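You operate a simulated robot arm through the tools that you are given. There is no shell and no other tool.

Carry out the task below with a simulated robot arm. There is one attempt and no reset: what you move stays moved.

TASK
Park the orange plug, wind the cable in, then zero the metre counter.
Fine: orange holder; red lever to FREE to wind, back to BRAKE after; the counter is on the drum stand: press its white RESET button once. Where these are worked on the way, their far stop is far enough and under half their travel is too little: red lever.

Only the result counts: the job must be done as asked and must still hold three seconds after the hand-in. Knocking over, shifting, dropping, spilling or breaking anything else fails it.

THE ROBOT
A 6-joint arm with a two-finger parallel gripper, fixed in place. Base frame: the origin is on the floor under the middle of its stand, x ahead of it, y to its left, z up. Lengths are in mm, angles in rad, forces in N, time in s.
It reaches about 1347 mm from its shoulder. Its first joint turns from -2.897 to 2.897 rad. Payload 3.91 kg.
The TCP is the grasp point between the finger pads, 30 mm short of the fingertips. In the tool frame z runs along the fingers and y along their closing line. Largest opening 110 mm; finger width 20, thickness 10; the body of the gripper, 48 by 112 mm, starts 55 mm behind the TCP.
Orientation is that of the tool frame in the base frame, as a unit quaternion [x, y, z, w]. With the fingers straight down and closing along the base's y, the tool's x points along the base's -x, its y along +y and its z along -z.

THE INTERFACE
- The arm moves only by the tool play_rows. Its argument "steps" is a list that holds one entry, the list of rows, each a list of 7 numbers: the shift along the base's x, y, z in mm, then the turn, a rotation vector about the base's x, y, z in rad, then the finger opening in mm, from 0 to 110. In form: [[[tx, ty, tz, wx, wy, wz, fingers], ...]]. A call has 1 to 20 rows; each row is the pose to reach, as a shift and turn from the pose commanded when the call began. Each row takes 0.2 s and may step no farther than 50 mm and 0.15 rad from the row before; otherwise, or with a gripper value out of range, the whole call is refused. A pose out of reach is approached as far as the arm can. The call stops where the force on the tool passes 90 N (or 10 N more than at its start, if that is more) or the arm is blocked; 0.2 s more then pass. The fingers move at their own pace (about 108 mm/s each) and stop on an object; they squeeze with about 38 N. The grip force told is the motor's: it shows also when the fingers shut on nothing. Time passes only in rows, and 0.2 s behind the last, so rows that repeat a pose let the fingers close. The reply holds the time, the measured pose of the TCP, the force on the tool along the base axes, the opening and the grip force, in the units named above and with some noise, with the torque about the TCP (base axes, N m) and any sound that the robot's microphone picked up, and new pictures: "pictures" is both (left out), scene, wrist or none.
- Cameras (640 x 400 px; columns grow to the right, rows downward): "scene" is fixed at [220, 651, 1568.9]; the picture's right is [-0.67, -0.74, 0.00], its down [-0.48, 0.43, -0.76] and it looks along [0.57, -0.51, -0.65] (base axes); focal length 314 px, centre (320, 200). "wrist" rides on the gripper at [72, 17, -103] in the tool frame; the picture's right is [-0.23, 0.97, 0.00], its down [-0.76, -0.18, -0.62] and it looks along [-0.61, -0.14, 0.78] (tool axes); focal length 222 px, centre (320, 200). There is no depth. A picture from a camera that has moved, and an enlarged one, comes with that camera's place and axes in the base frame and with its lens.
- inspect(camera, box): a new picture of the part [left, top, right, bottom] of that camera's present view, enlarged. The clock stands still meanwhile.
- sign_off(): hands the job in; it is judged then, once.

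Places have to be worked out from the pictures, the camera data and where the tool is seen. Open the gripper and draw the arm clear of the work before you hand the job in, unless the task says otherwise.

The tools are called after ">>>" as name(argument=value, ...) on one line, values as JSON. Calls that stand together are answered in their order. play_rows: Moves the arm, as the interface text tells. Its arguments: {"type":"object","properties":{"steps":{"type":"array"},"pictures":{"type":"string","enum":["both","scene","wrist","none"]}},"required":["steps"]} The other tools are called the same way: inspect (camera, box) takes an enlarged picture of a part of a camera's view; sign_off () hands the job in.

At the start:

```text
time: 0.0
tool_pos: [578.6, 128.2, 1216.2]
ee_rot: [0.0, 1.0, 0.001, 0.002]
wrist_force: [1.0, -0.2, 0.1]
torque: [0.01, -0.01, 0.02]
gripper_width: 110.1
finger_force: 0.0
```

scene: 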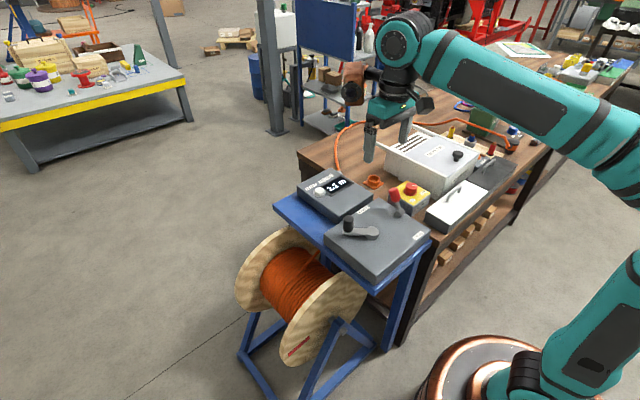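
wrist: 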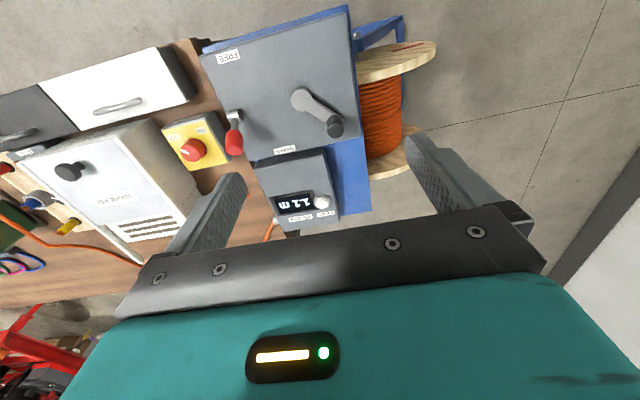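

I'll begin by looking closely at the work area in both cameras to find the plug, holder, lever, crank and counter.

>>> inspect(camera="scene", box=[270, 150, 450, 290])

>>> inspect(camera="scene", box=[300, 90, 560, 220])

>>> inspect(camera="wrist", box=[150, 0, 450, 240])

>>> inspect(camera="wrist", box=[0, 100, 300, 300])

```text
2.86 times, centred on (360, 220) of scene
camera zoom: at [220.0, 651.0, 1568.9], right [-0.67, -0.74, 0.0], down [-0.48, 0.43, -0.76], along [0.57, -0.51, -0.65], focal length 897 px, centre (206, 143)
```

zoom: 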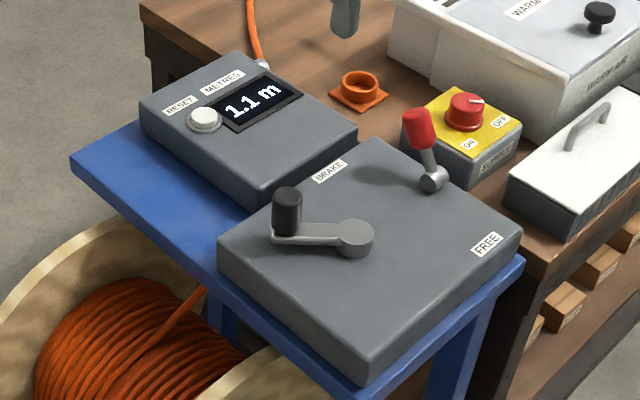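

```text
2.46 times, centred on (430, 155) of scene
camera zoom: at [220.0, 651.0, 1568.9], right [-0.67, -0.74, 0.0], down [-0.48, 0.43, -0.76], along [0.57, -0.51, -0.65], focal length 773 px, centre (49, 311)
```

zoom: 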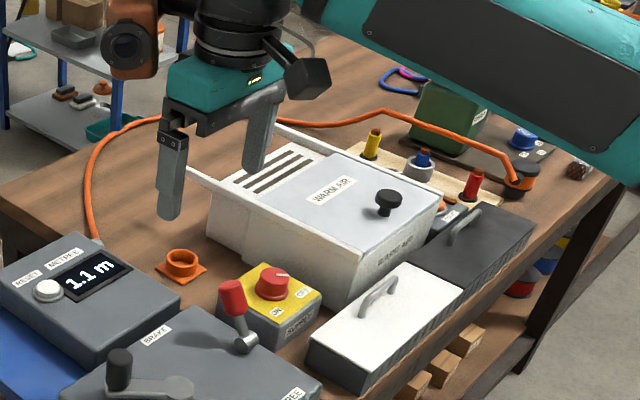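

```text
1.67 times, centred on (300, 120) of wrist
camera zoom: at [504.0, 145.5, 1318.7], right [0.23, 0.97, 0.0], down [0.76, -0.18, 0.62], along [0.61, -0.14, -0.78], focal length 370 px, centre (353, 333)
```

zoom: 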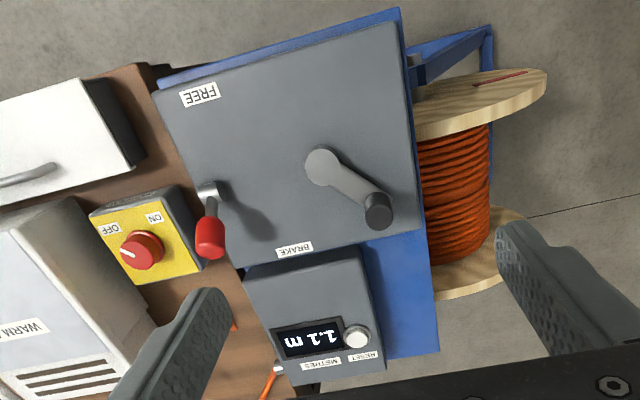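

```text
2.00 times, centred on (150, 200) of wrist
camera zoom: at [504.0, 145.5, 1318.7], right [0.23, 0.97, 0.0], down [0.76, -0.18, 0.62], along [0.61, -0.14, -0.78], focal length 444 px, centre (660, 200)
```

zoom: 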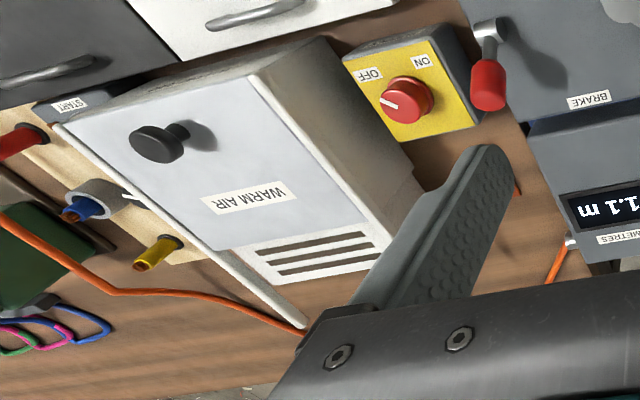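

The counter box, crank, lever and orange holder are near x 600–900. The cable's orange plug seems to be at the far right end of the bench, so I look there closer.

>>> inspect(camera="scene", box=[440, 90, 580, 180])

>>> inspect(camera="wrist", box=[0, 150, 150, 300])

>>> inspect(camera="scene", box=[330, 150, 440, 220])

>>> inspect(camera="scene", box=[230, 170, 400, 370])

```text
4.44 times, centred on (510, 135) of scene
camera zoom: at [220.0, 651.0, 1568.9], right [-0.67, -0.74, 0.0], down [-0.48, 0.43, -0.76], along [0.57, -0.51, -0.65], focal length 1395 px, centre (-524, 489)
```

zoom: 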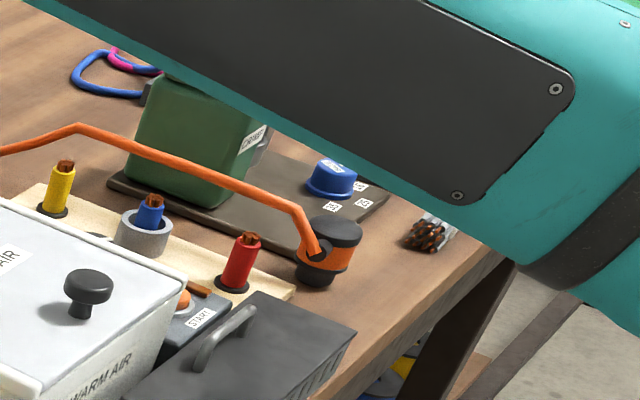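

```text
2.67 times, centred on (75, 225) of wrist
camera zoom: at [504.0, 145.5, 1318.7], right [0.23, 0.97, 0.0], down [0.76, -0.18, 0.62], along [0.61, -0.14, -0.78], focal length 592 px, centre (973, 133)
```

zoom: 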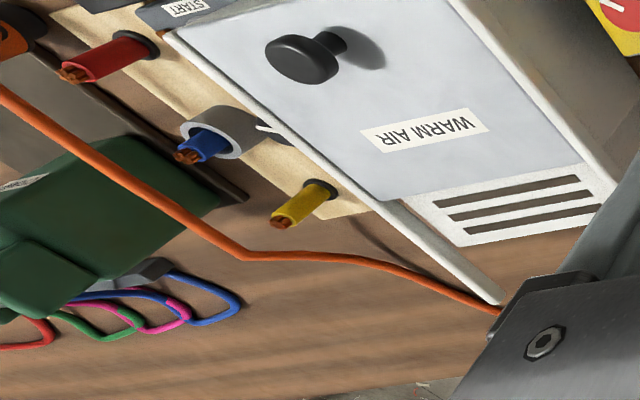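

```text
5.71 times, centred on (385, 185) of scene
camera zoom: at [220.0, 651.0, 1568.9], right [-0.67, -0.74, 0.0], down [-0.48, 0.43, -0.76], along [0.57, -0.51, -0.65], focal length 1794 px, centre (-51, 286)
```

zoom: 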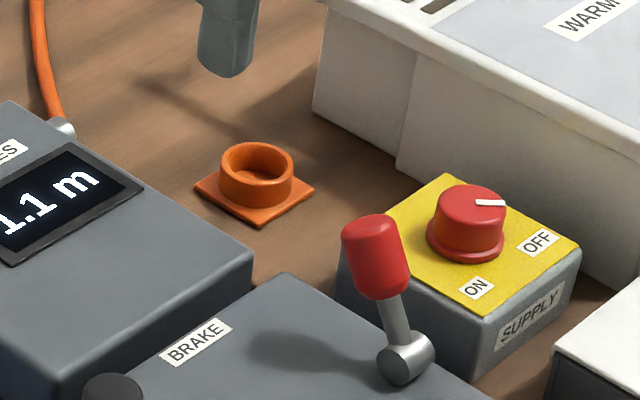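

```text
2.00 times, centred on (315, 270) of scene
camera zoom: at [220.0, 651.0, 1568.9], right [-0.67, -0.74, 0.0], down [-0.48, 0.43, -0.76], along [0.57, -0.51, -0.65], focal length 628 px, centre (330, 60)
```

zoom: 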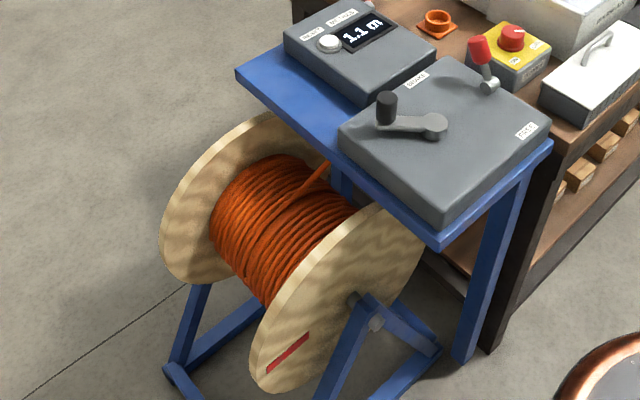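

The supply knob points to OFF, the counter reads 1.1 m, and the plug (black/orange) stands at the far right end of the bench. I move the arm at height towards −y to get a second wrist viewpoint for triangulation.

>>> play_rows(steps=[[[5, -40, 0, 0, 0, 0, 110], [10, -80, 0, 0, 0, 0, 110], [15, -120, 0, 0, 0, 0, 110], [20, -160, 0, 0, 0, 0, 110], [25, -200, 0, 0, 0, 0, 110], [30, -240, 0, 0, 0, 0, 110], [30, -240, 0, 0, 0, 0, 110]]])

```text
time: 1.6
tool_pos: [608.8, -112.3, 1217.3]
ee_rot: [0.0, 1.0, 0.001, -0.001]
wrist_force: [0.0, -0.5, -0.5]
torque: [0.0, -0.04, -0.02]
gripper_width: 110.2
finger_force: 0.1
camera wrist: at [534.4, -94.9, 1319.1], right [0.23, 0.97, 0.0], down [0.76, -0.18, 0.62], along [0.61, -0.14, -0.78], focal length 222 px, centre (320, 200)
```

scene: 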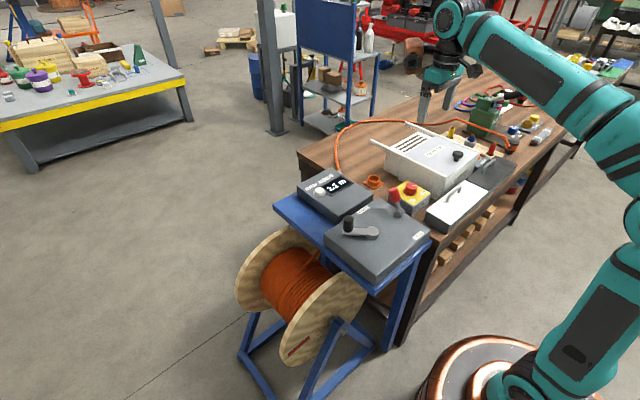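
wrist: 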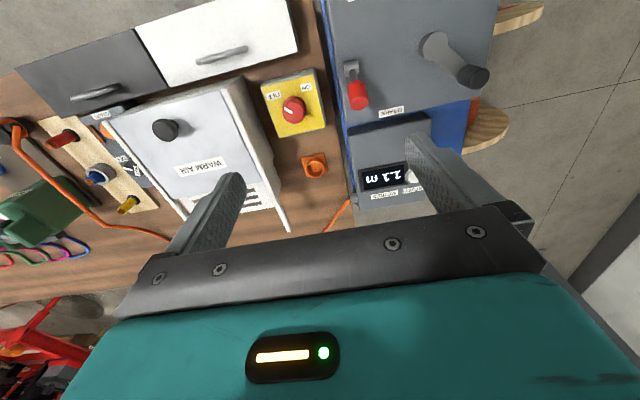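

Now the holder ring, lever and counter are seen from a second wrist viewpoint; I enlarge to read precise pixels.

>>> inspect(camera="wrist", box=[240, 0, 500, 160])

>>> inspect(camera="wrist", box=[240, 60, 460, 210])

>>> inspect(camera="wrist", box=[0, 80, 200, 280])

>>> inspect(camera="scene", box=[430, 80, 580, 180])

```text
2.46 times, centred on (370, 80) of wrist
camera zoom: at [534.4, -94.9, 1319.1], right [0.23, 0.97, 0.0], down [0.76, -0.18, 0.62], along [0.61, -0.14, -0.78], focal length 547 px, centre (197, 495)
```

zoom: 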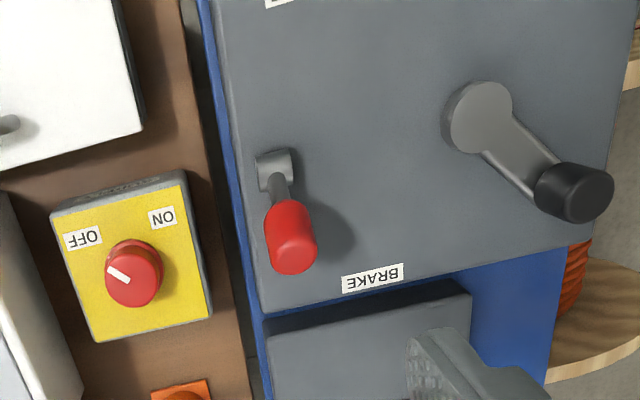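

```text
2.67 times, centred on (350, 135) of wrist
camera zoom: at [534.4, -94.9, 1319.1], right [0.23, 0.97, 0.0], down [0.76, -0.18, 0.62], along [0.61, -0.14, -0.78], focal length 592 px, centre (240, 373)
```

zoom: 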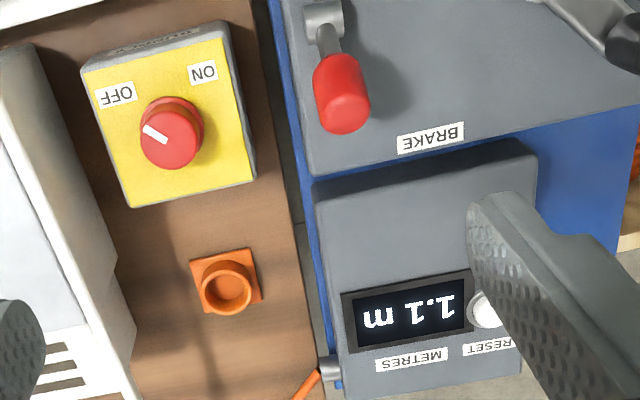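

```text
2.00 times, centred on (100, 180) of wrist
camera zoom: at [534.4, -94.9, 1319.1], right [0.23, 0.97, 0.0], down [0.76, -0.18, 0.62], along [0.61, -0.14, -0.78], focal length 444 px, centre (760, 240)
```

zoom: 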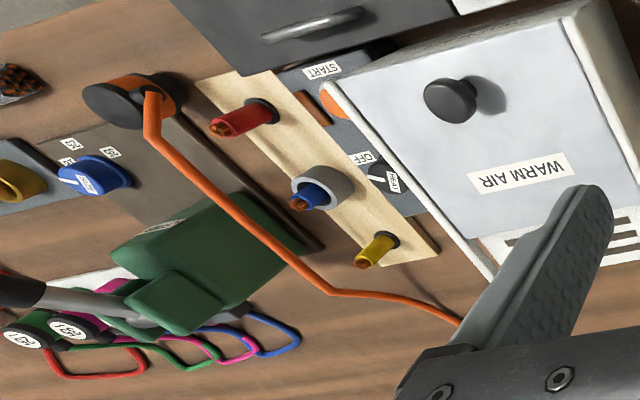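

```text
4.00 times, centred on (505, 130) of scene
camera zoom: at [220.0, 651.0, 1568.9], right [-0.67, -0.74, 0.0], down [-0.48, 0.43, -0.76], along [0.57, -0.51, -0.65], focal length 1256 px, centre (-420, 480)
```

zoom: 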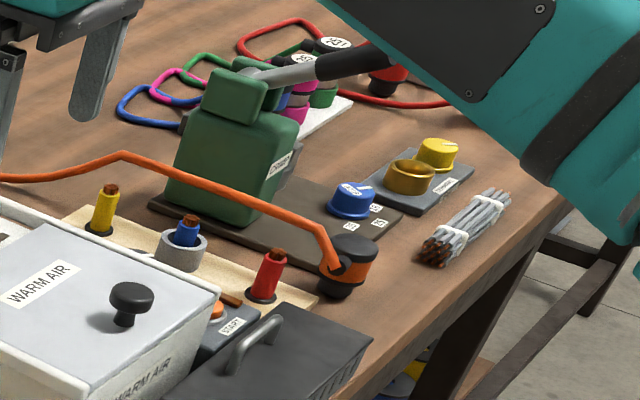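

Triangulation gives holder ring top ≈ (815, −171, 825), plug cap ≈ (555, −775, 880), lever knob ≈ (644, −56, 917). I move at height over toward the plug to get a close wrist view.

>>> play_rows(steps=[[[-7, -41, -5, 0, 0, 0, 110], [-14, -83, -10, 0, 0, 0, 110], [-20, -124, -15, 0, 0, 0, 110], [-27, -166, -20, 0, 0, 0, 110], [-34, -207, -25, 0, 0, 0, 110], [-41, -249, -30, 0, 0, 0, 110], [-48, -290, -35, 0, 0, 0, 110], [-54, -331, -40, 0, 0, 0, 110], [-61, -373, -45, 0, 0, 0, 110], [-68, -414, -50, 0, 0, 0, 110], [-75, -456, -60, 0, 0, 0, 110], [-82, -497, -70, 0, 0, 0, 110], [-88, -539, -80, 0, 0, 0, 110], [-95, -580, -90, 0, 0, 0, 110], [-102, -622, -100, 0, 0, 0, 110], [-109, -663, -110, 0, 0, 0, 110], [-109, -663, -110, 0, 0, 0, 110]]])

```text
time: 5.2
tool_pos: [497.7, -775.9, 1104.5]
ee_rot: [-0.001, 1.0, 0.0, 0.0]
wrist_force: [-0.4, 0.2, -0.6]
torque: [-0.01, -0.03, 0.0]
gripper_width: 109.8
finger_force: 0.0
camera wrist: at [424.1, -758.9, 1207.8], right [0.23, 0.97, 0.0], down [0.76, -0.18, 0.62], along [0.61, -0.14, -0.78], focal length 222 px, centre (320, 200)
```

scene: 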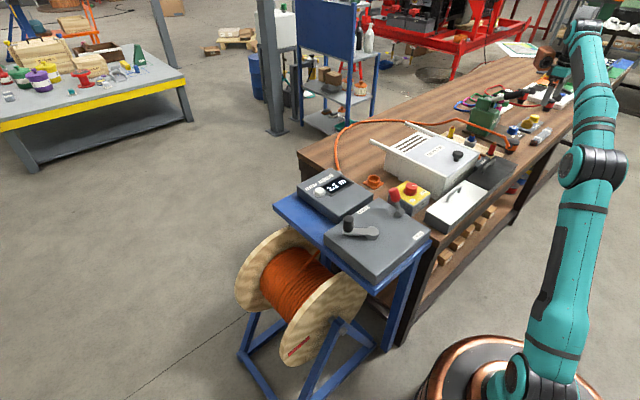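
wrist: 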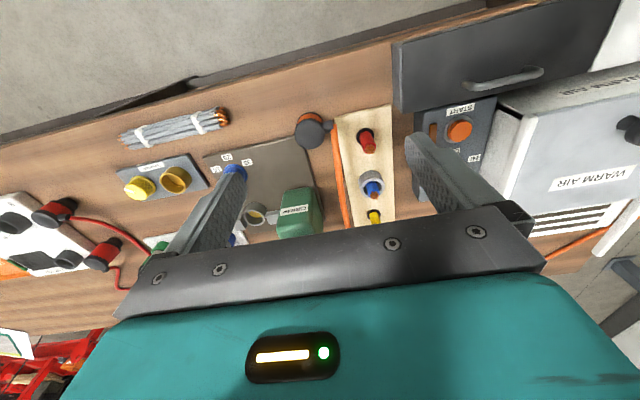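

>>> inspect(camera="wrist", box=[240, 80, 400, 240])

>>> inspect(camera="scene", box=[450, 90, 570, 170])

>>> inspect(camera="wrist", box=[280, 90, 350, 160])

>>> inspect(camera="scene", box=[320, 100, 450, 200])

```text
2.50 times, centred on (320, 160) of wrist
camera zoom: at [424.1, -758.9, 1207.8], right [0.23, 0.97, 0.0], down [0.76, -0.18, 0.62], along [0.61, -0.14, -0.78], focal length 555 px, centre (320, 300)
```

zoom: 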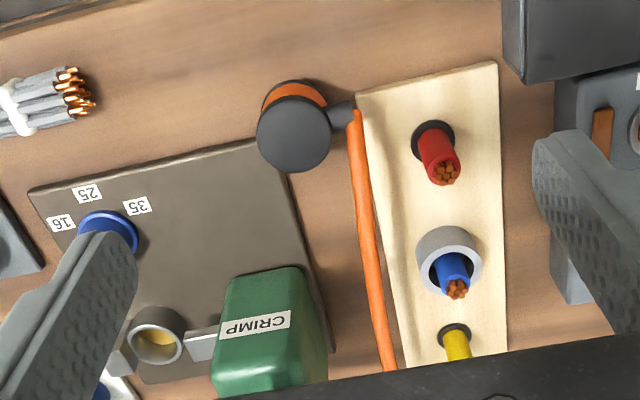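

```text
5.00 times, centred on (510, 130) of scene
camera zoom: at [220.0, 651.0, 1568.9], right [-0.67, -0.74, 0.0], down [-0.48, 0.43, -0.76], along [0.57, -0.51, -0.65], focal length 1570 px, centre (-630, 550)
```

zoom: 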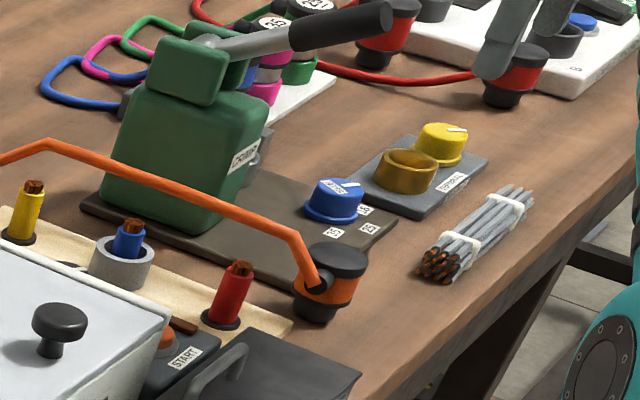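

```text
5.71 times, centred on (315, 125) of wrist
camera zoom: at [424.1, -758.9, 1207.8], right [0.23, 0.97, 0.0], down [0.76, -0.18, 0.62], along [0.61, -0.14, -0.78], focal length 1269 px, centre (349, 629)
```

zoom: 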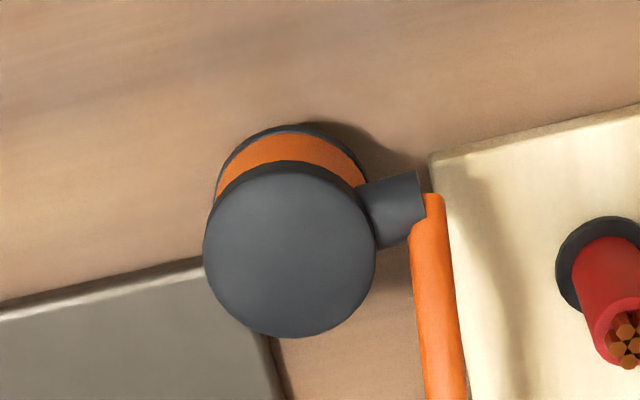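

```text
4.00 times, centred on (385, 150) of scene
camera zoom: at [220.0, 651.0, 1568.9], right [-0.67, -0.74, 0.0], down [-0.48, 0.43, -0.76], along [0.57, -0.51, -0.65], focal length 1256 px, centre (60, 400)
```

zoom: 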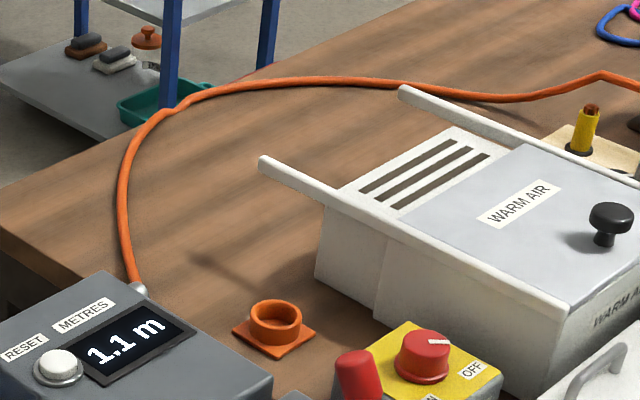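

The plug stands upright at about (558, −806), its strain relief pointing +y, so I'll grip it with the fingers closing along x. I turn the tool +90° about z while moving over it and lowering to z≈1000.

>>> play_rows(steps=[[[5, -3, -9, 0, 0, 0.143, 110], [11, -5, -19, 0, 0, 0.286, 110], [16, -8, -28, 0, 0, 0.428, 110], [22, -11, -38, 0, 0, 0.571, 110], [27, -14, -47, 0, 0, 0.714, 110], [33, -16, -57, 0, 0, 0.857, 110], [38, -19, -66, 0, 0, 1.0, 110], [44, -22, -76, 0, 0, 1.142, 110], [49, -25, -85, 0, 0, 1.285, 110], [55, -27, -95, 0, 0, 1.428, 110], [60, -30, -104, 0, 0, 1.5708, 110], [60, -30, -104, 0, 0, 1.5708, 110]]])

```text
time: 7.8
tool_pos: [557.8, -804.8, 1001.9]
ee_rot: [0.708, -0.706, -0.002, 0.0]
wrist_force: [-1.1, 0.5, 0.4]
torque: [-0.02, 0.0, -0.01]
gripper_width: 110.1
finger_force: 0.1
camera wrist: at [540.7, -877.1, 1104.1], right [-0.97, 0.23, 0.0], down [0.18, 0.76, 0.62], along [0.14, 0.61, -0.78], focal length 222 px, centre (320, 200)
```

scene: 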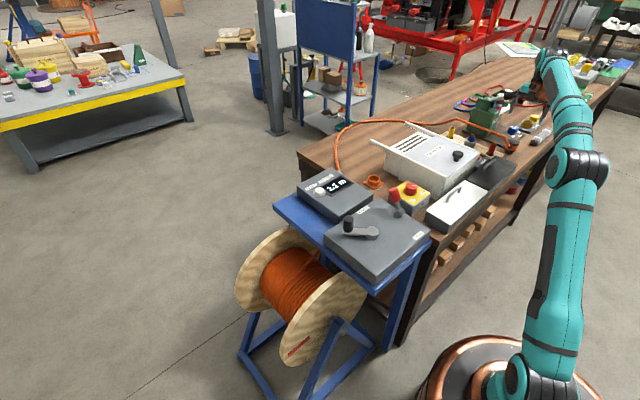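
wrist: 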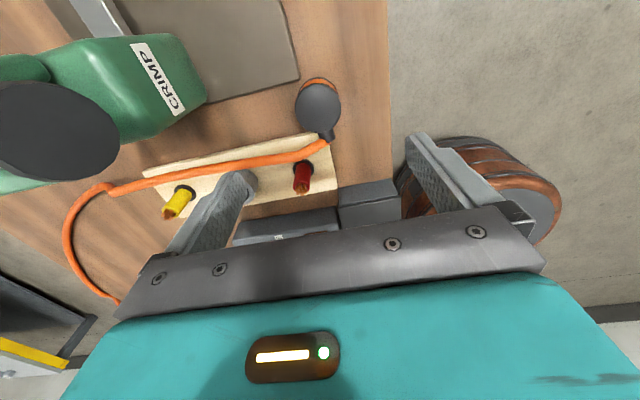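

The crimp tool's handle end is near (624, −871, 1043), so I must stay clear of it. I zoom on the plug from this viewpoint for a better position.

>>> inspect(camera="wrist", box=[270, 60, 370, 160])

>>> inspect(camera="wrist", box=[0, 0, 320, 200])

>>> inspect(camera="scene", box=[470, 50, 590, 170])

```text
4.00 times, centred on (320, 110) of wrist
camera zoom: at [540.7, -877.1, 1104.1], right [-0.97, 0.23, 0.0], down [0.18, 0.76, 0.62], along [0.14, 0.61, -0.78], focal length 888 px, centre (320, 560)
```

zoom: 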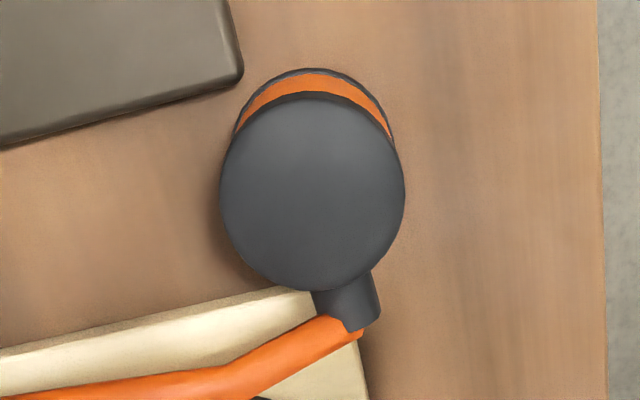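

```text
2.00 times, centred on (160, 100) of wrist
camera zoom: at [540.7, -877.1, 1104.1], right [-0.97, 0.23, 0.0], down [0.18, 0.76, 0.62], along [0.14, 0.61, -0.78], focal length 444 px, centre (640, 400)
```

zoom: 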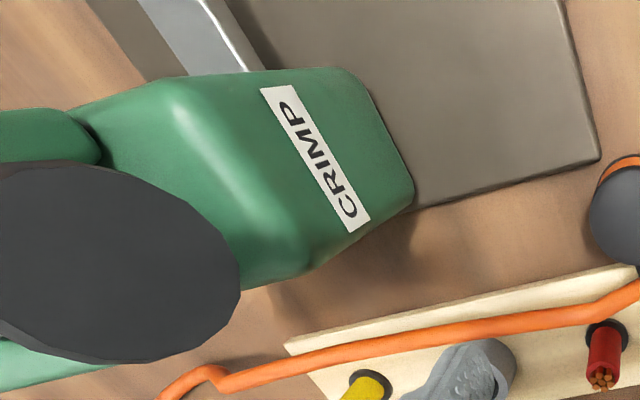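

```text
3.33 times, centred on (530, 110) of scene
camera zoom: at [220.0, 651.0, 1568.9], right [-0.67, -0.74, 0.0], down [-0.48, 0.43, -0.76], along [0.57, -0.51, -0.65], focal length 1046 px, centre (-380, 500)
```

zoom: 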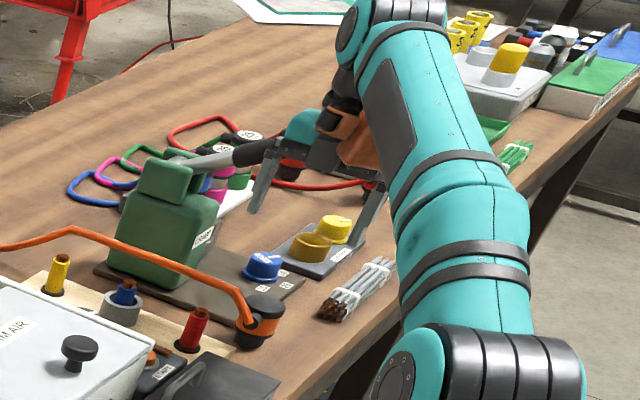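

Wrist views 3 and 4 intersect nicely: cap top centre ≈ (559, −807.6, 857), diameter ≈ 50. I descend part-way (80 mm) with fingers at 90 mm opening and check clearance to the crimp handle.

>>> play_rows(steps=[[[1, -3, -20, 0, 0, 0, 90], [1, -3, -40, 0, 0, 0, 90], [1, -3, -60, 0, 0, 0, 90], [1, -3, -80, 0, 0, 0, 90], [1, -3, -80, 0, 0, 0, 90]]])

```text
time: 9.0
tool_pos: [560.0, -808.8, 921.8]
ee_rot: [0.707, -0.707, -0.001, 0.0]
wrist_force: [0.0, -0.4, -0.2]
torque: [0.01, -0.01, 0.05]
gripper_width: 89.9
finger_force: 0.0
camera wrist: at [541.5, -879.8, 1024.2], right [-0.97, 0.23, 0.0], down [0.18, 0.76, 0.62], along [0.14, 0.61, -0.78], focal length 222 px, centre (320, 200)
```

scene: 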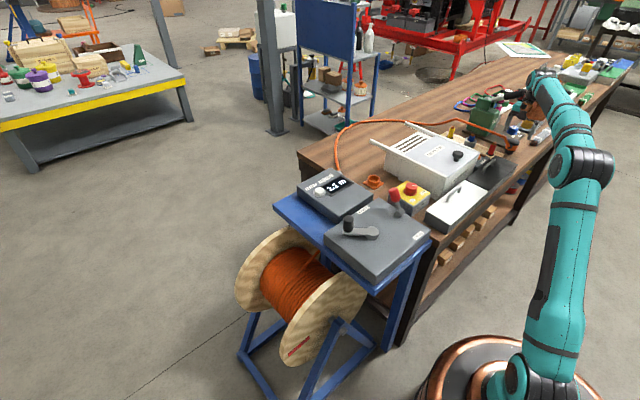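
wrist: 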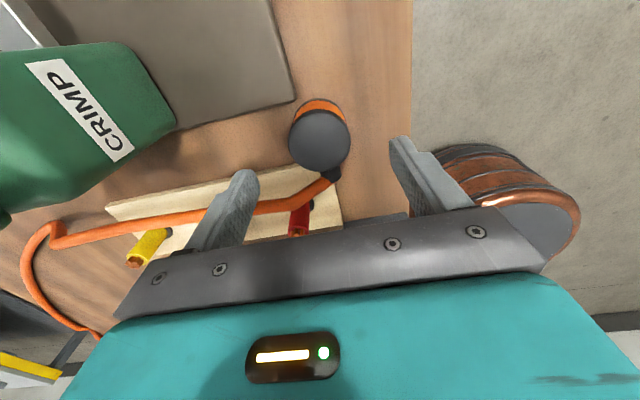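

>>> inspect(camera="wrist", box=[260, 80, 380, 200])

>>> inspect(camera="scene", box=[480, 60, 580, 160])

```text
3.33 times, centred on (320, 140) of wrist
camera zoom: at [541.5, -879.8, 1024.2], right [-0.97, 0.23, 0.0], down [0.18, 0.76, 0.62], along [0.14, 0.61, -0.78], focal length 740 px, centre (320, 400)
```

zoom: 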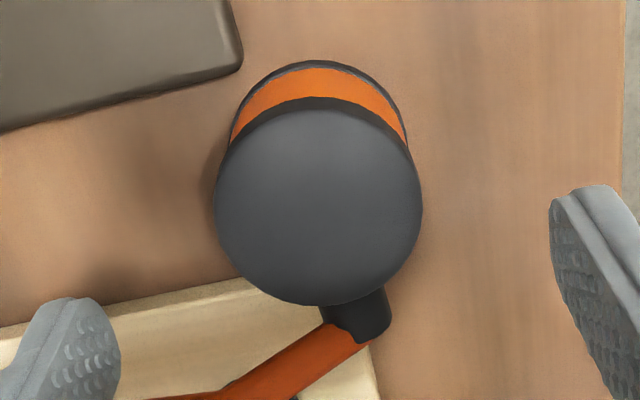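

```text
4.00 times, centred on (530, 110) of scene
camera zoom: at [220.0, 651.0, 1568.9], right [-0.67, -0.74, 0.0], down [-0.48, 0.43, -0.76], along [0.57, -0.51, -0.65], focal length 1256 px, centre (-520, 560)
```

zoom: 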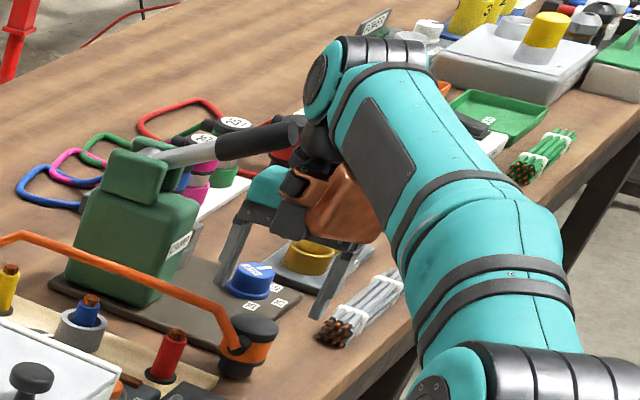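

The crimp handle end and the robot's own wrist look close together in the scene view, so before going lower I zoom in there to judge the gap.

>>> inspect(camera="scene", box=[520, 60, 580, 110])

>>> inspect(camera="scene", box=[500, 80, 550, 120])

```text
8.00 times, centred on (550, 85) of scene
camera zoom: at [220.0, 651.0, 1568.9], right [-0.67, -0.74, 0.0], down [-0.48, 0.43, -0.76], along [0.57, -0.51, -0.65], focal length 2512 px, centre (-1520, 1120)
```

zoom: 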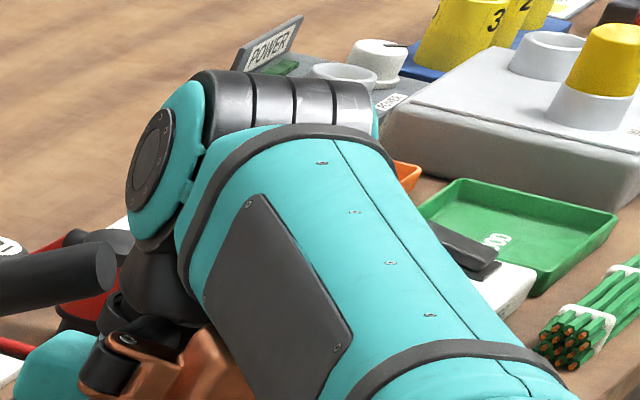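

```text
10.00 times, centred on (525, 100) of scene
camera zoom: at [220.0, 651.0, 1568.9], right [-0.67, -0.74, 0.0], down [-0.48, 0.43, -0.76], along [0.57, -0.51, -0.65], focal length 3140 px, centre (-1730, 1200)
```

zoom: 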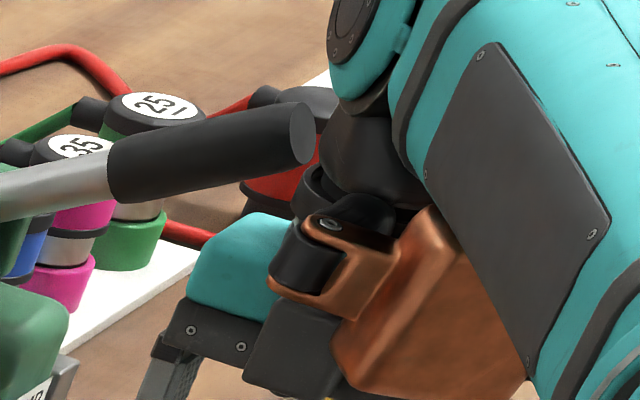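

The robot's wrist cylinder sits directly over the flange axis and would pass about 25 mm clear of the handle end (621, −870, 1042). I continue the descent to TCP z≈863 and then close the fingers on the plug body.

>>> play_rows(steps=[[[-0.5, 0.5, -15, 0, 0, 0, 90], [-0.5, 0.5, -30, 0, 0, 0, 90], [-0.5, 0.5, -45, 0, 0, 0, 90], [-0.5, 0.5, -59, 0, 0, 0, 90], [-0.5, 0.5, -59, 0, 0, 0, 90]]])

```text
time: 10.2
tool_pos: [559.4, -806.3, 862.6]
ee_rot: [0.707, -0.707, -0.001, 0.001]
wrist_force: [0.0, -0.6, 0.2]
torque: [0.03, 0.0, 0.02]
gripper_width: 89.8
finger_force: 0.0
camera wrist: at [540.9, -879.4, 965.5], right [-0.97, 0.23, 0.0], down [0.18, 0.76, 0.62], along [0.14, 0.61, -0.78], focal length 222 px, centre (320, 200)
```

scene: 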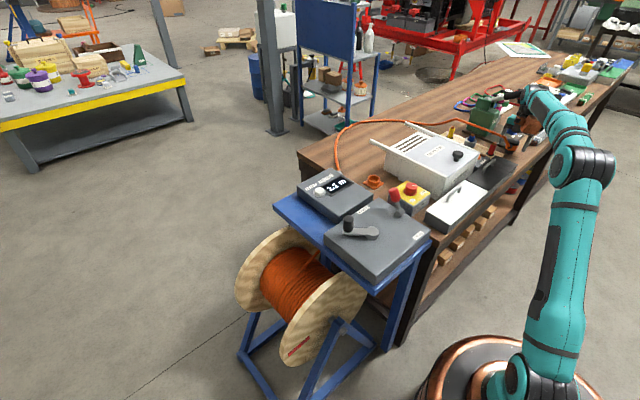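
wrist: 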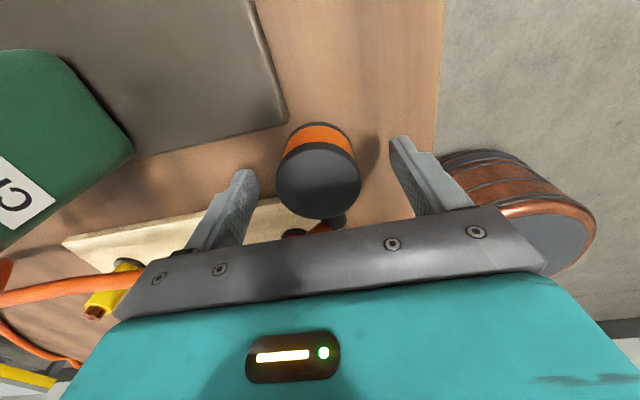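

>>> inspect(camera="wrist", box=[220, 90, 420, 250])

>>> inspect(camera="scene", box=[480, 70, 570, 160])

```text
2.50 times, centred on (320, 170) of wrist
camera zoom: at [540.9, -879.4, 965.5], right [-0.97, 0.23, 0.0], down [0.18, 0.76, 0.62], along [0.14, 0.61, -0.78], focal length 555 px, centre (320, 275)
```

zoom: 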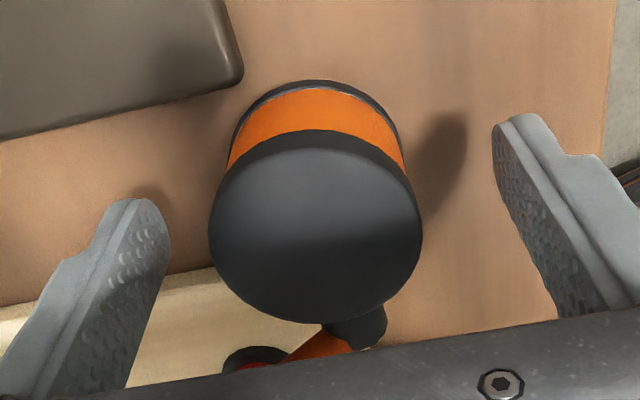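

```text
4.44 times, centred on (525, 115) of scene
camera zoom: at [220.0, 651.0, 1568.9], right [-0.67, -0.74, 0.0], down [-0.48, 0.43, -0.76], along [0.57, -0.51, -0.65], focal length 1395 px, centre (-591, 578)
```

zoom: 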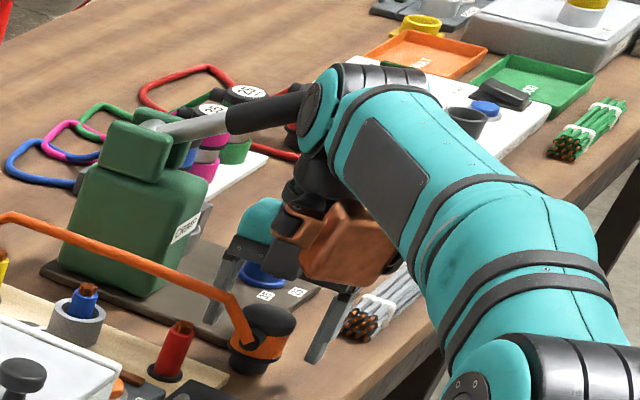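

Fingers straddle the plug with no contact force. I close them on it now.

>>> play_rows(steps=[[[0, 0, 0, 0, 0, 0, 70], [0, 0, 0, 0, 0, 0, 50], [0, 0, 0, 0, 0, 0, 30], [0, 0, 0, 0, 0, 0, 20], [0, 0, 0, 0, 0, 0, 20]]])

```text
time: 11.4
tool_pos: [558.9, -807.1, 862.5]
ee_rot: [-0.707, 0.708, 0.001, 0.001]
wrist_force: [0.6, 0.0, 0.3]
torque: [-0.01, -0.03, 0.03]
gripper_width: 47.0
finger_force: 37.7
camera wrist: at [541.0, -879.4, 965.6], right [-0.97, 0.23, 0.0], down [0.18, 0.76, 0.62], along [0.14, 0.61, -0.78], focal length 222 px, centre (320, 200)
```

scene: 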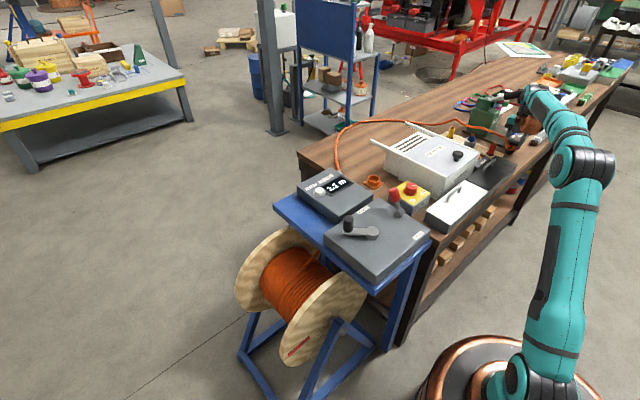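
wrist: 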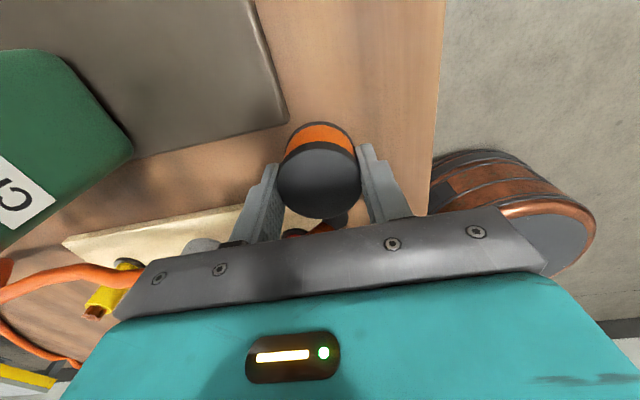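

Plug held at 47 mm opening with full grip force. I lift it straight up, slowly at first.

>>> play_rows(steps=[[[0, 0, 5, 0, 0, 0, 20], [0, 0, 12, 0, 0, 0, 20], [0, 0, 25, 0, 0, 0, 20], [0, 0, 45, 0, 0, 0, 20], [0, 0, 70, 0, 0, 0, 20], [0, 0, 95, 0, 0, 0, 20], [0, 0, 120, 0, 0, 0, 20], [0, 0, 145, 0, 0, 0, 20], [0, 0, 170, 0, 0, 0, 20], [0, 0, 195, 0, 0, 0, 20], [0, 0, 195, 0, 0, 0, 20]]])

```text
time: 13.8
tool_pos: [558.9, -807.7, 1057.8]
ee_rot: [0.707, -0.707, -0.001, 0.0]
wrist_force: [0.2, 0.0, -1.5]
torque: [0.0, 0.02, 0.0]
gripper_width: 46.6
finger_force: 38.2
camera wrist: at [541.1, -879.9, 1159.6], right [-0.97, 0.23, 0.0], down [0.18, 0.76, 0.62], along [0.14, 0.61, -0.78], focal length 222 px, centre (320, 200)
```

scene: 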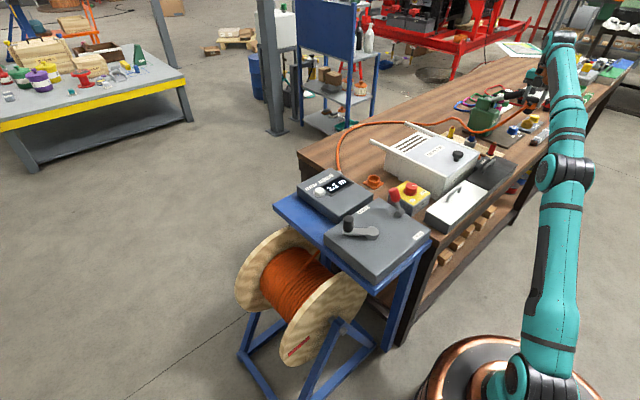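
wrist: 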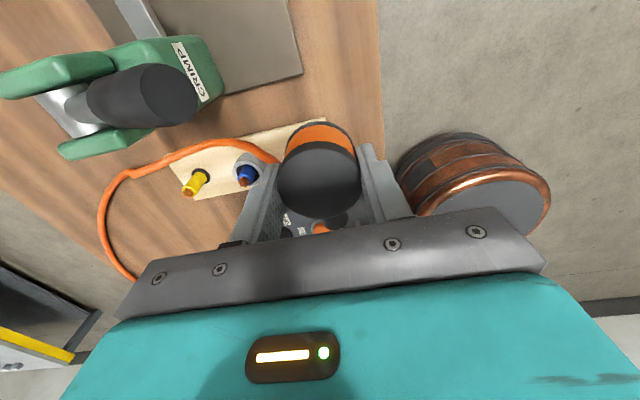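

Plug is lifted cleanly and the cable follows. I carry it at this height across to a hover above the orange holder.

>>> play_rows(steps=[[[0, 25, 0, 0, 0, 0, 20], [0, 65, 0, 0, 0, 0, 20], [0, 105, 0, 0, 0, 0, 20], [18, 145, 0, 0, 0, 0, 20], [37, 185, 0, 0, 0, 0, 20], [56, 225, 0, 0, 0, 0, 20], [75, 265, 0, 0, 0, 0, 20], [94, 305, 0, 0, 0, 0, 20], [113, 345, 0, 0, 0, 0, 20], [132, 385, 0, 0, 0, 0, 20], [151, 425, 0, 0, 0, 0, 20], [170, 465, 0, 0, 0, 0, 20], [189, 505, 0, 0, 0, 0, 20], [208, 545, 0, 0, 0, 0, 20], [227, 585, 0, 0, 0, 0, 20], [246, 620, 0, 0, 0, 0, 20], [255, 637, 0, 0, 0, 0, 20], [255, 637, 0, 0, 0, 0, 20]]])

```text
time: 17.6
tool_pos: [814.4, -170.0, 1057.9]
ee_rot: [-0.707, 0.707, 0.001, 0.0]
wrist_force: [-0.6, 1.1, -0.9]
torque: [-0.02, 0.01, -0.02]
gripper_width: 46.9
finger_force: 38.4
camera wrist: at [796.5, -242.8, 1161.2], right [-0.97, 0.23, 0.0], down [0.18, 0.76, 0.62], along [0.14, 0.61, -0.78], focal length 222 px, centre (320, 200)
```

scene: 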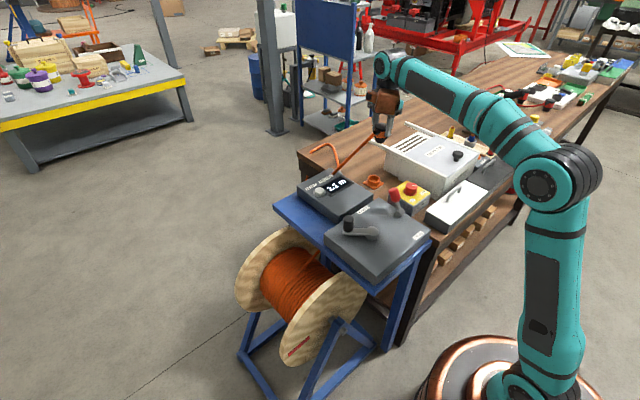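
wrist: 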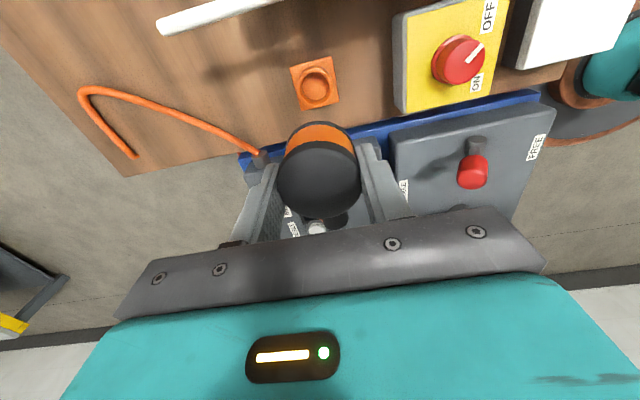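

The holder is visible just beyond the held plug. I zoom in to measure its position against my TCP.

>>> inspect(camera="wrist", box=[270, 40, 370, 140])

>>> inspect(camera="scene", box=[290, 80, 450, 260])

>>> inspect(camera="scene", box=[350, 120, 420, 200])

```text
4.00 times, centred on (320, 90) of wrist
camera zoom: at [796.5, -242.8, 1161.2], right [-0.97, 0.23, 0.0], down [0.18, 0.76, 0.62], along [0.14, 0.61, -0.78], focal length 888 px, centre (320, 640)
```

zoom: 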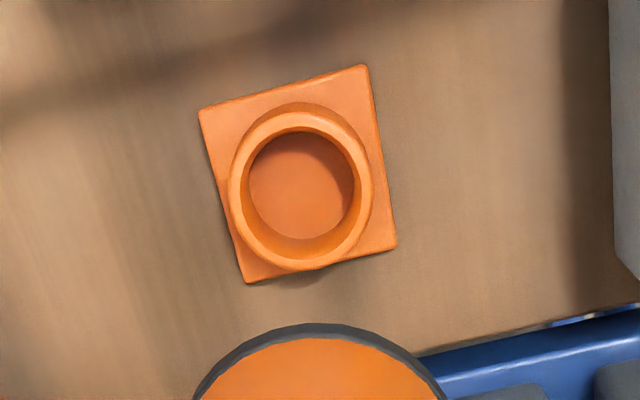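

```text
2.22 times, centred on (370, 170) of scene
camera zoom: at [220.0, 651.0, 1568.9], right [-0.67, -0.74, 0.0], down [-0.48, 0.43, -0.76], along [0.57, -0.51, -0.65], focal length 698 px, centre (209, 267)
```

zoom: 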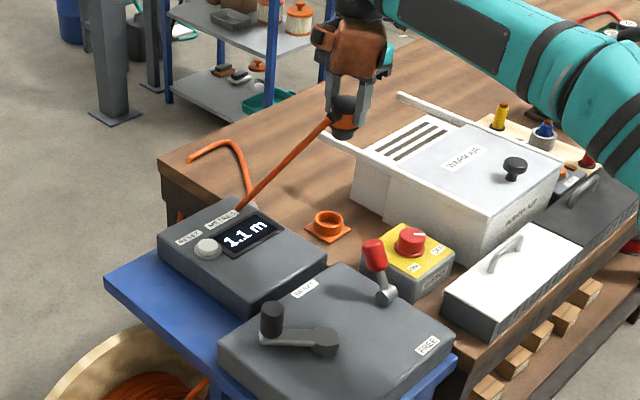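

```text
5.00 times, centred on (385, 160) of scene
camera zoom: at [220.0, 651.0, 1568.9], right [-0.67, -0.74, 0.0], down [-0.48, 0.43, -0.76], along [0.57, -0.51, -0.65], focal length 1570 px, centre (-5, 400)
```

zoom: 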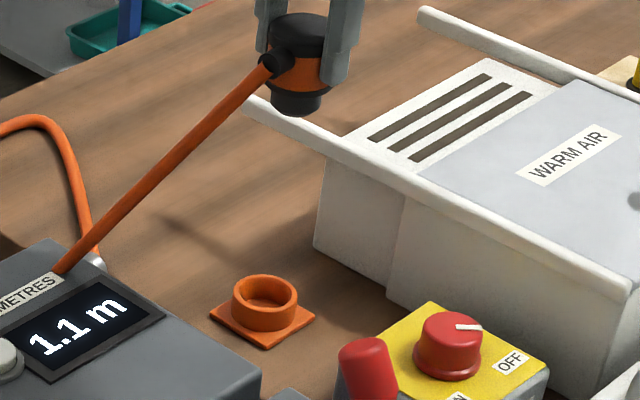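

The ring centre works out near (818.8, −176) with the top around z 815–825. I shift over it and descend to TCP z≈950 for a closer measurement.

>>> play_rows(steps=[[[4.4, -6, -25, 0, 0, 0, 20], [4.4, -6, -50, 0, 0, 0, 20], [4.4, -6, -75, 0, 0, 0, 20], [4.4, -6, -100, 0, 0, 0, 20], [4.4, -6, -108, 0, 0, 0, 20], [4.4, -6, -108, 0, 0, 0, 20]]])

>>> inspect(camera="wrist", box=[260, 50, 380, 170])

>>> inspect(camera="scene", box=[345, 130, 415, 200])

```text
time: 19.0
tool_pos: [819.2, -175.6, 950.0]
ee_rot: [-0.707, 0.707, 0.001, 0.0]
wrist_force: [0.5, 0.6, -0.9]
torque: [-0.01, 0.0, 0.02]
gripper_width: 46.9
finger_force: 38.1
camera wrist: at [800.4, -248.3, 1052.7], right [-0.97, 0.23, 0.0], down [0.18, 0.76, 0.62], along [0.14, 0.61, -0.78], focal length 222 px, centre (320, 200)
```

scene: 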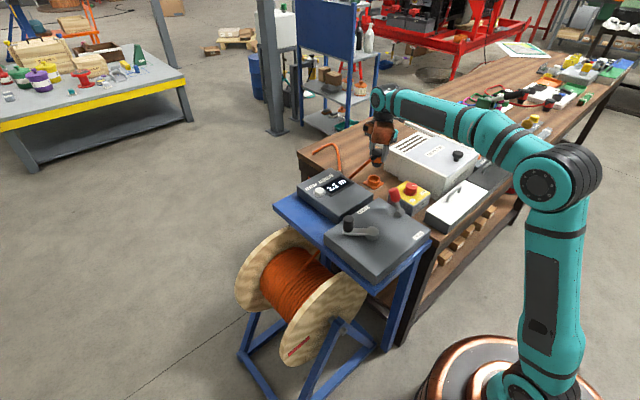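
wrist: 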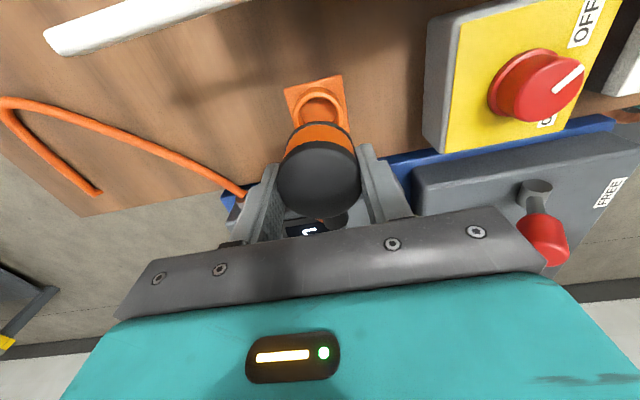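

```text
3.33 times, centred on (320, 110) of wrist
camera zoom: at [800.4, -248.3, 1052.7], right [-0.97, 0.23, 0.0], down [0.18, 0.76, 0.62], along [0.14, 0.61, -0.78], focal length 740 px, centre (320, 500)
```

zoom: 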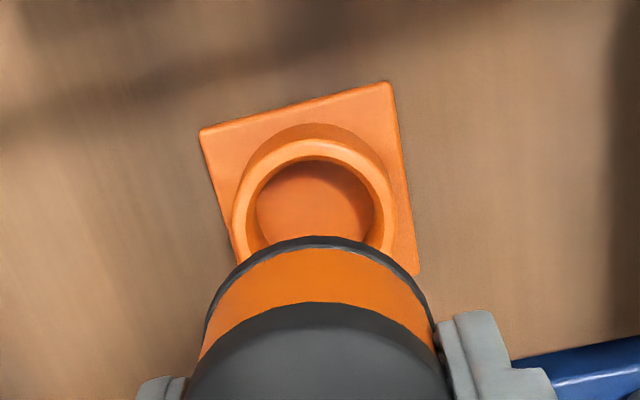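

```text
5.71 times, centred on (380, 165) of scene
camera zoom: at [220.0, 651.0, 1568.9], right [-0.67, -0.74, 0.0], down [-0.48, 0.43, -0.76], along [0.57, -0.51, -0.65], focal length 1794 px, centre (-23, 400)
```

zoom: 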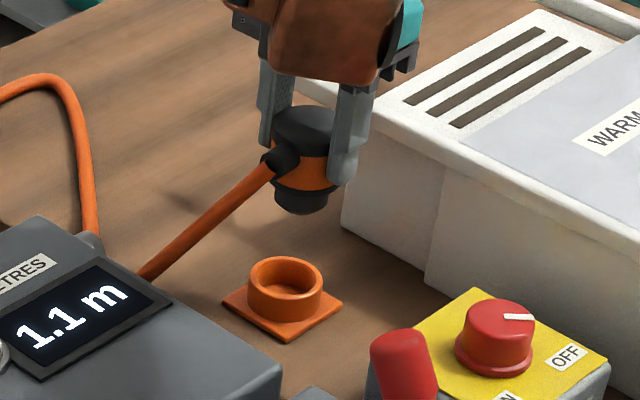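

The ring centre refines to about (819, −173.3), so the plug needs ≈ +0.6 x and +2.5 y. I correct and lower until the nose is just above the ring, then look again.

>>> play_rows(steps=[[[0.6, 2.5, -15, 0, 0, 0, 20], [0.6, 2.5, -30, 0, 0, 0, 20], [0.6, 2.5, -45, 0, 0, 0, 20], [0.6, 2.5, -60, 0, 0, 0, 20], [0.6, 2.5, -60, 0, 0, 0, 20]]])

>>> inspect(camera="scene", box=[355, 155, 395, 195])

>>> inspect(camera="wrist", box=[270, 80, 370, 180])

```text
time: 20.2
tool_pos: [818.8, -174.9, 888.7]
ee_rot: [0.707, -0.707, -0.001, -0.001]
wrist_force: [0.5, 0.1, -1.3]
torque: [0.04, -0.01, 0.0]
gripper_width: 46.7
finger_force: 37.8
camera wrist: at [801.2, -246.1, 992.2], right [-0.97, 0.23, 0.0], down [0.18, 0.76, 0.62], along [0.14, 0.61, -0.78], focal length 222 px, centre (320, 200)
```

scene: 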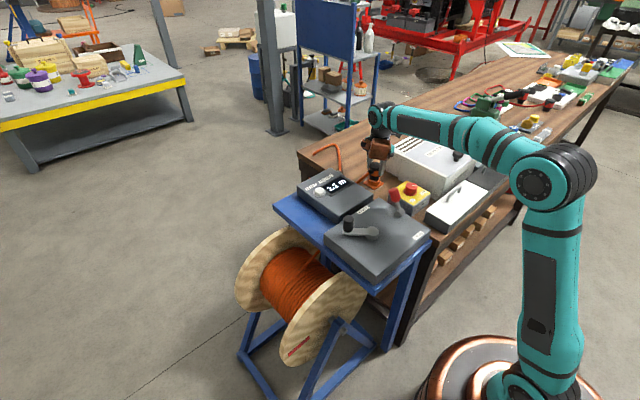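
wrist: 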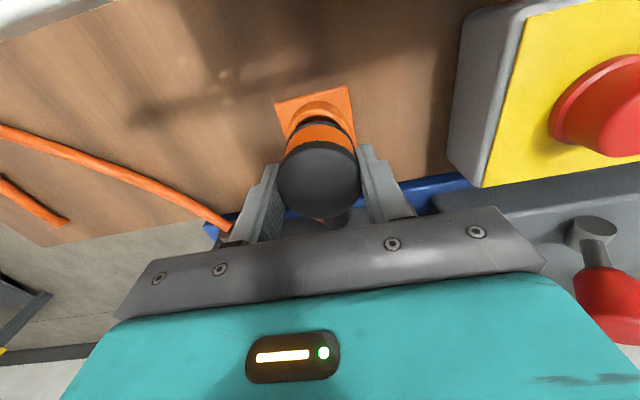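

```text
10.00 times, centred on (375, 175) of scene
camera zoom: at [220.0, 651.0, 1568.9], right [-0.67, -0.74, 0.0], down [-0.48, 0.43, -0.76], along [0.57, -0.51, -0.65], focal length 3140 px, centre (-230, 450)
```

zoom: 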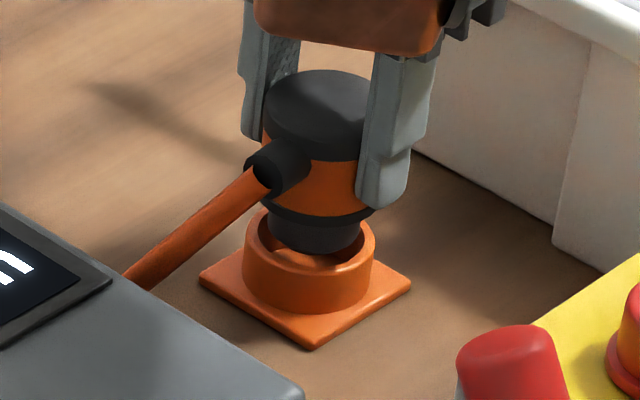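

```text
4.00 times, centred on (320, 130) of wrist
camera zoom: at [801.2, -246.1, 992.2], right [-0.97, 0.23, 0.0], down [0.18, 0.76, 0.62], along [0.14, 0.61, -0.78], focal length 888 px, centre (320, 480)
```

zoom: 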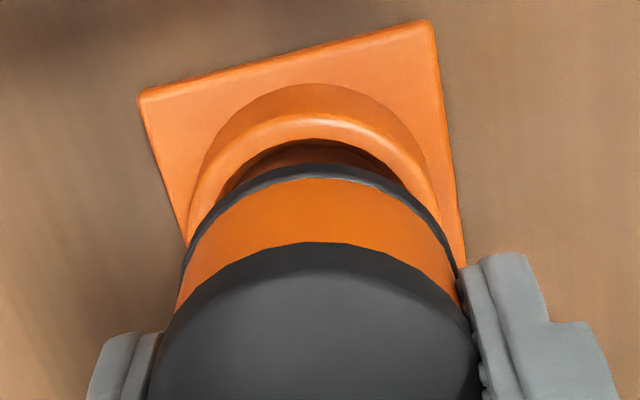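

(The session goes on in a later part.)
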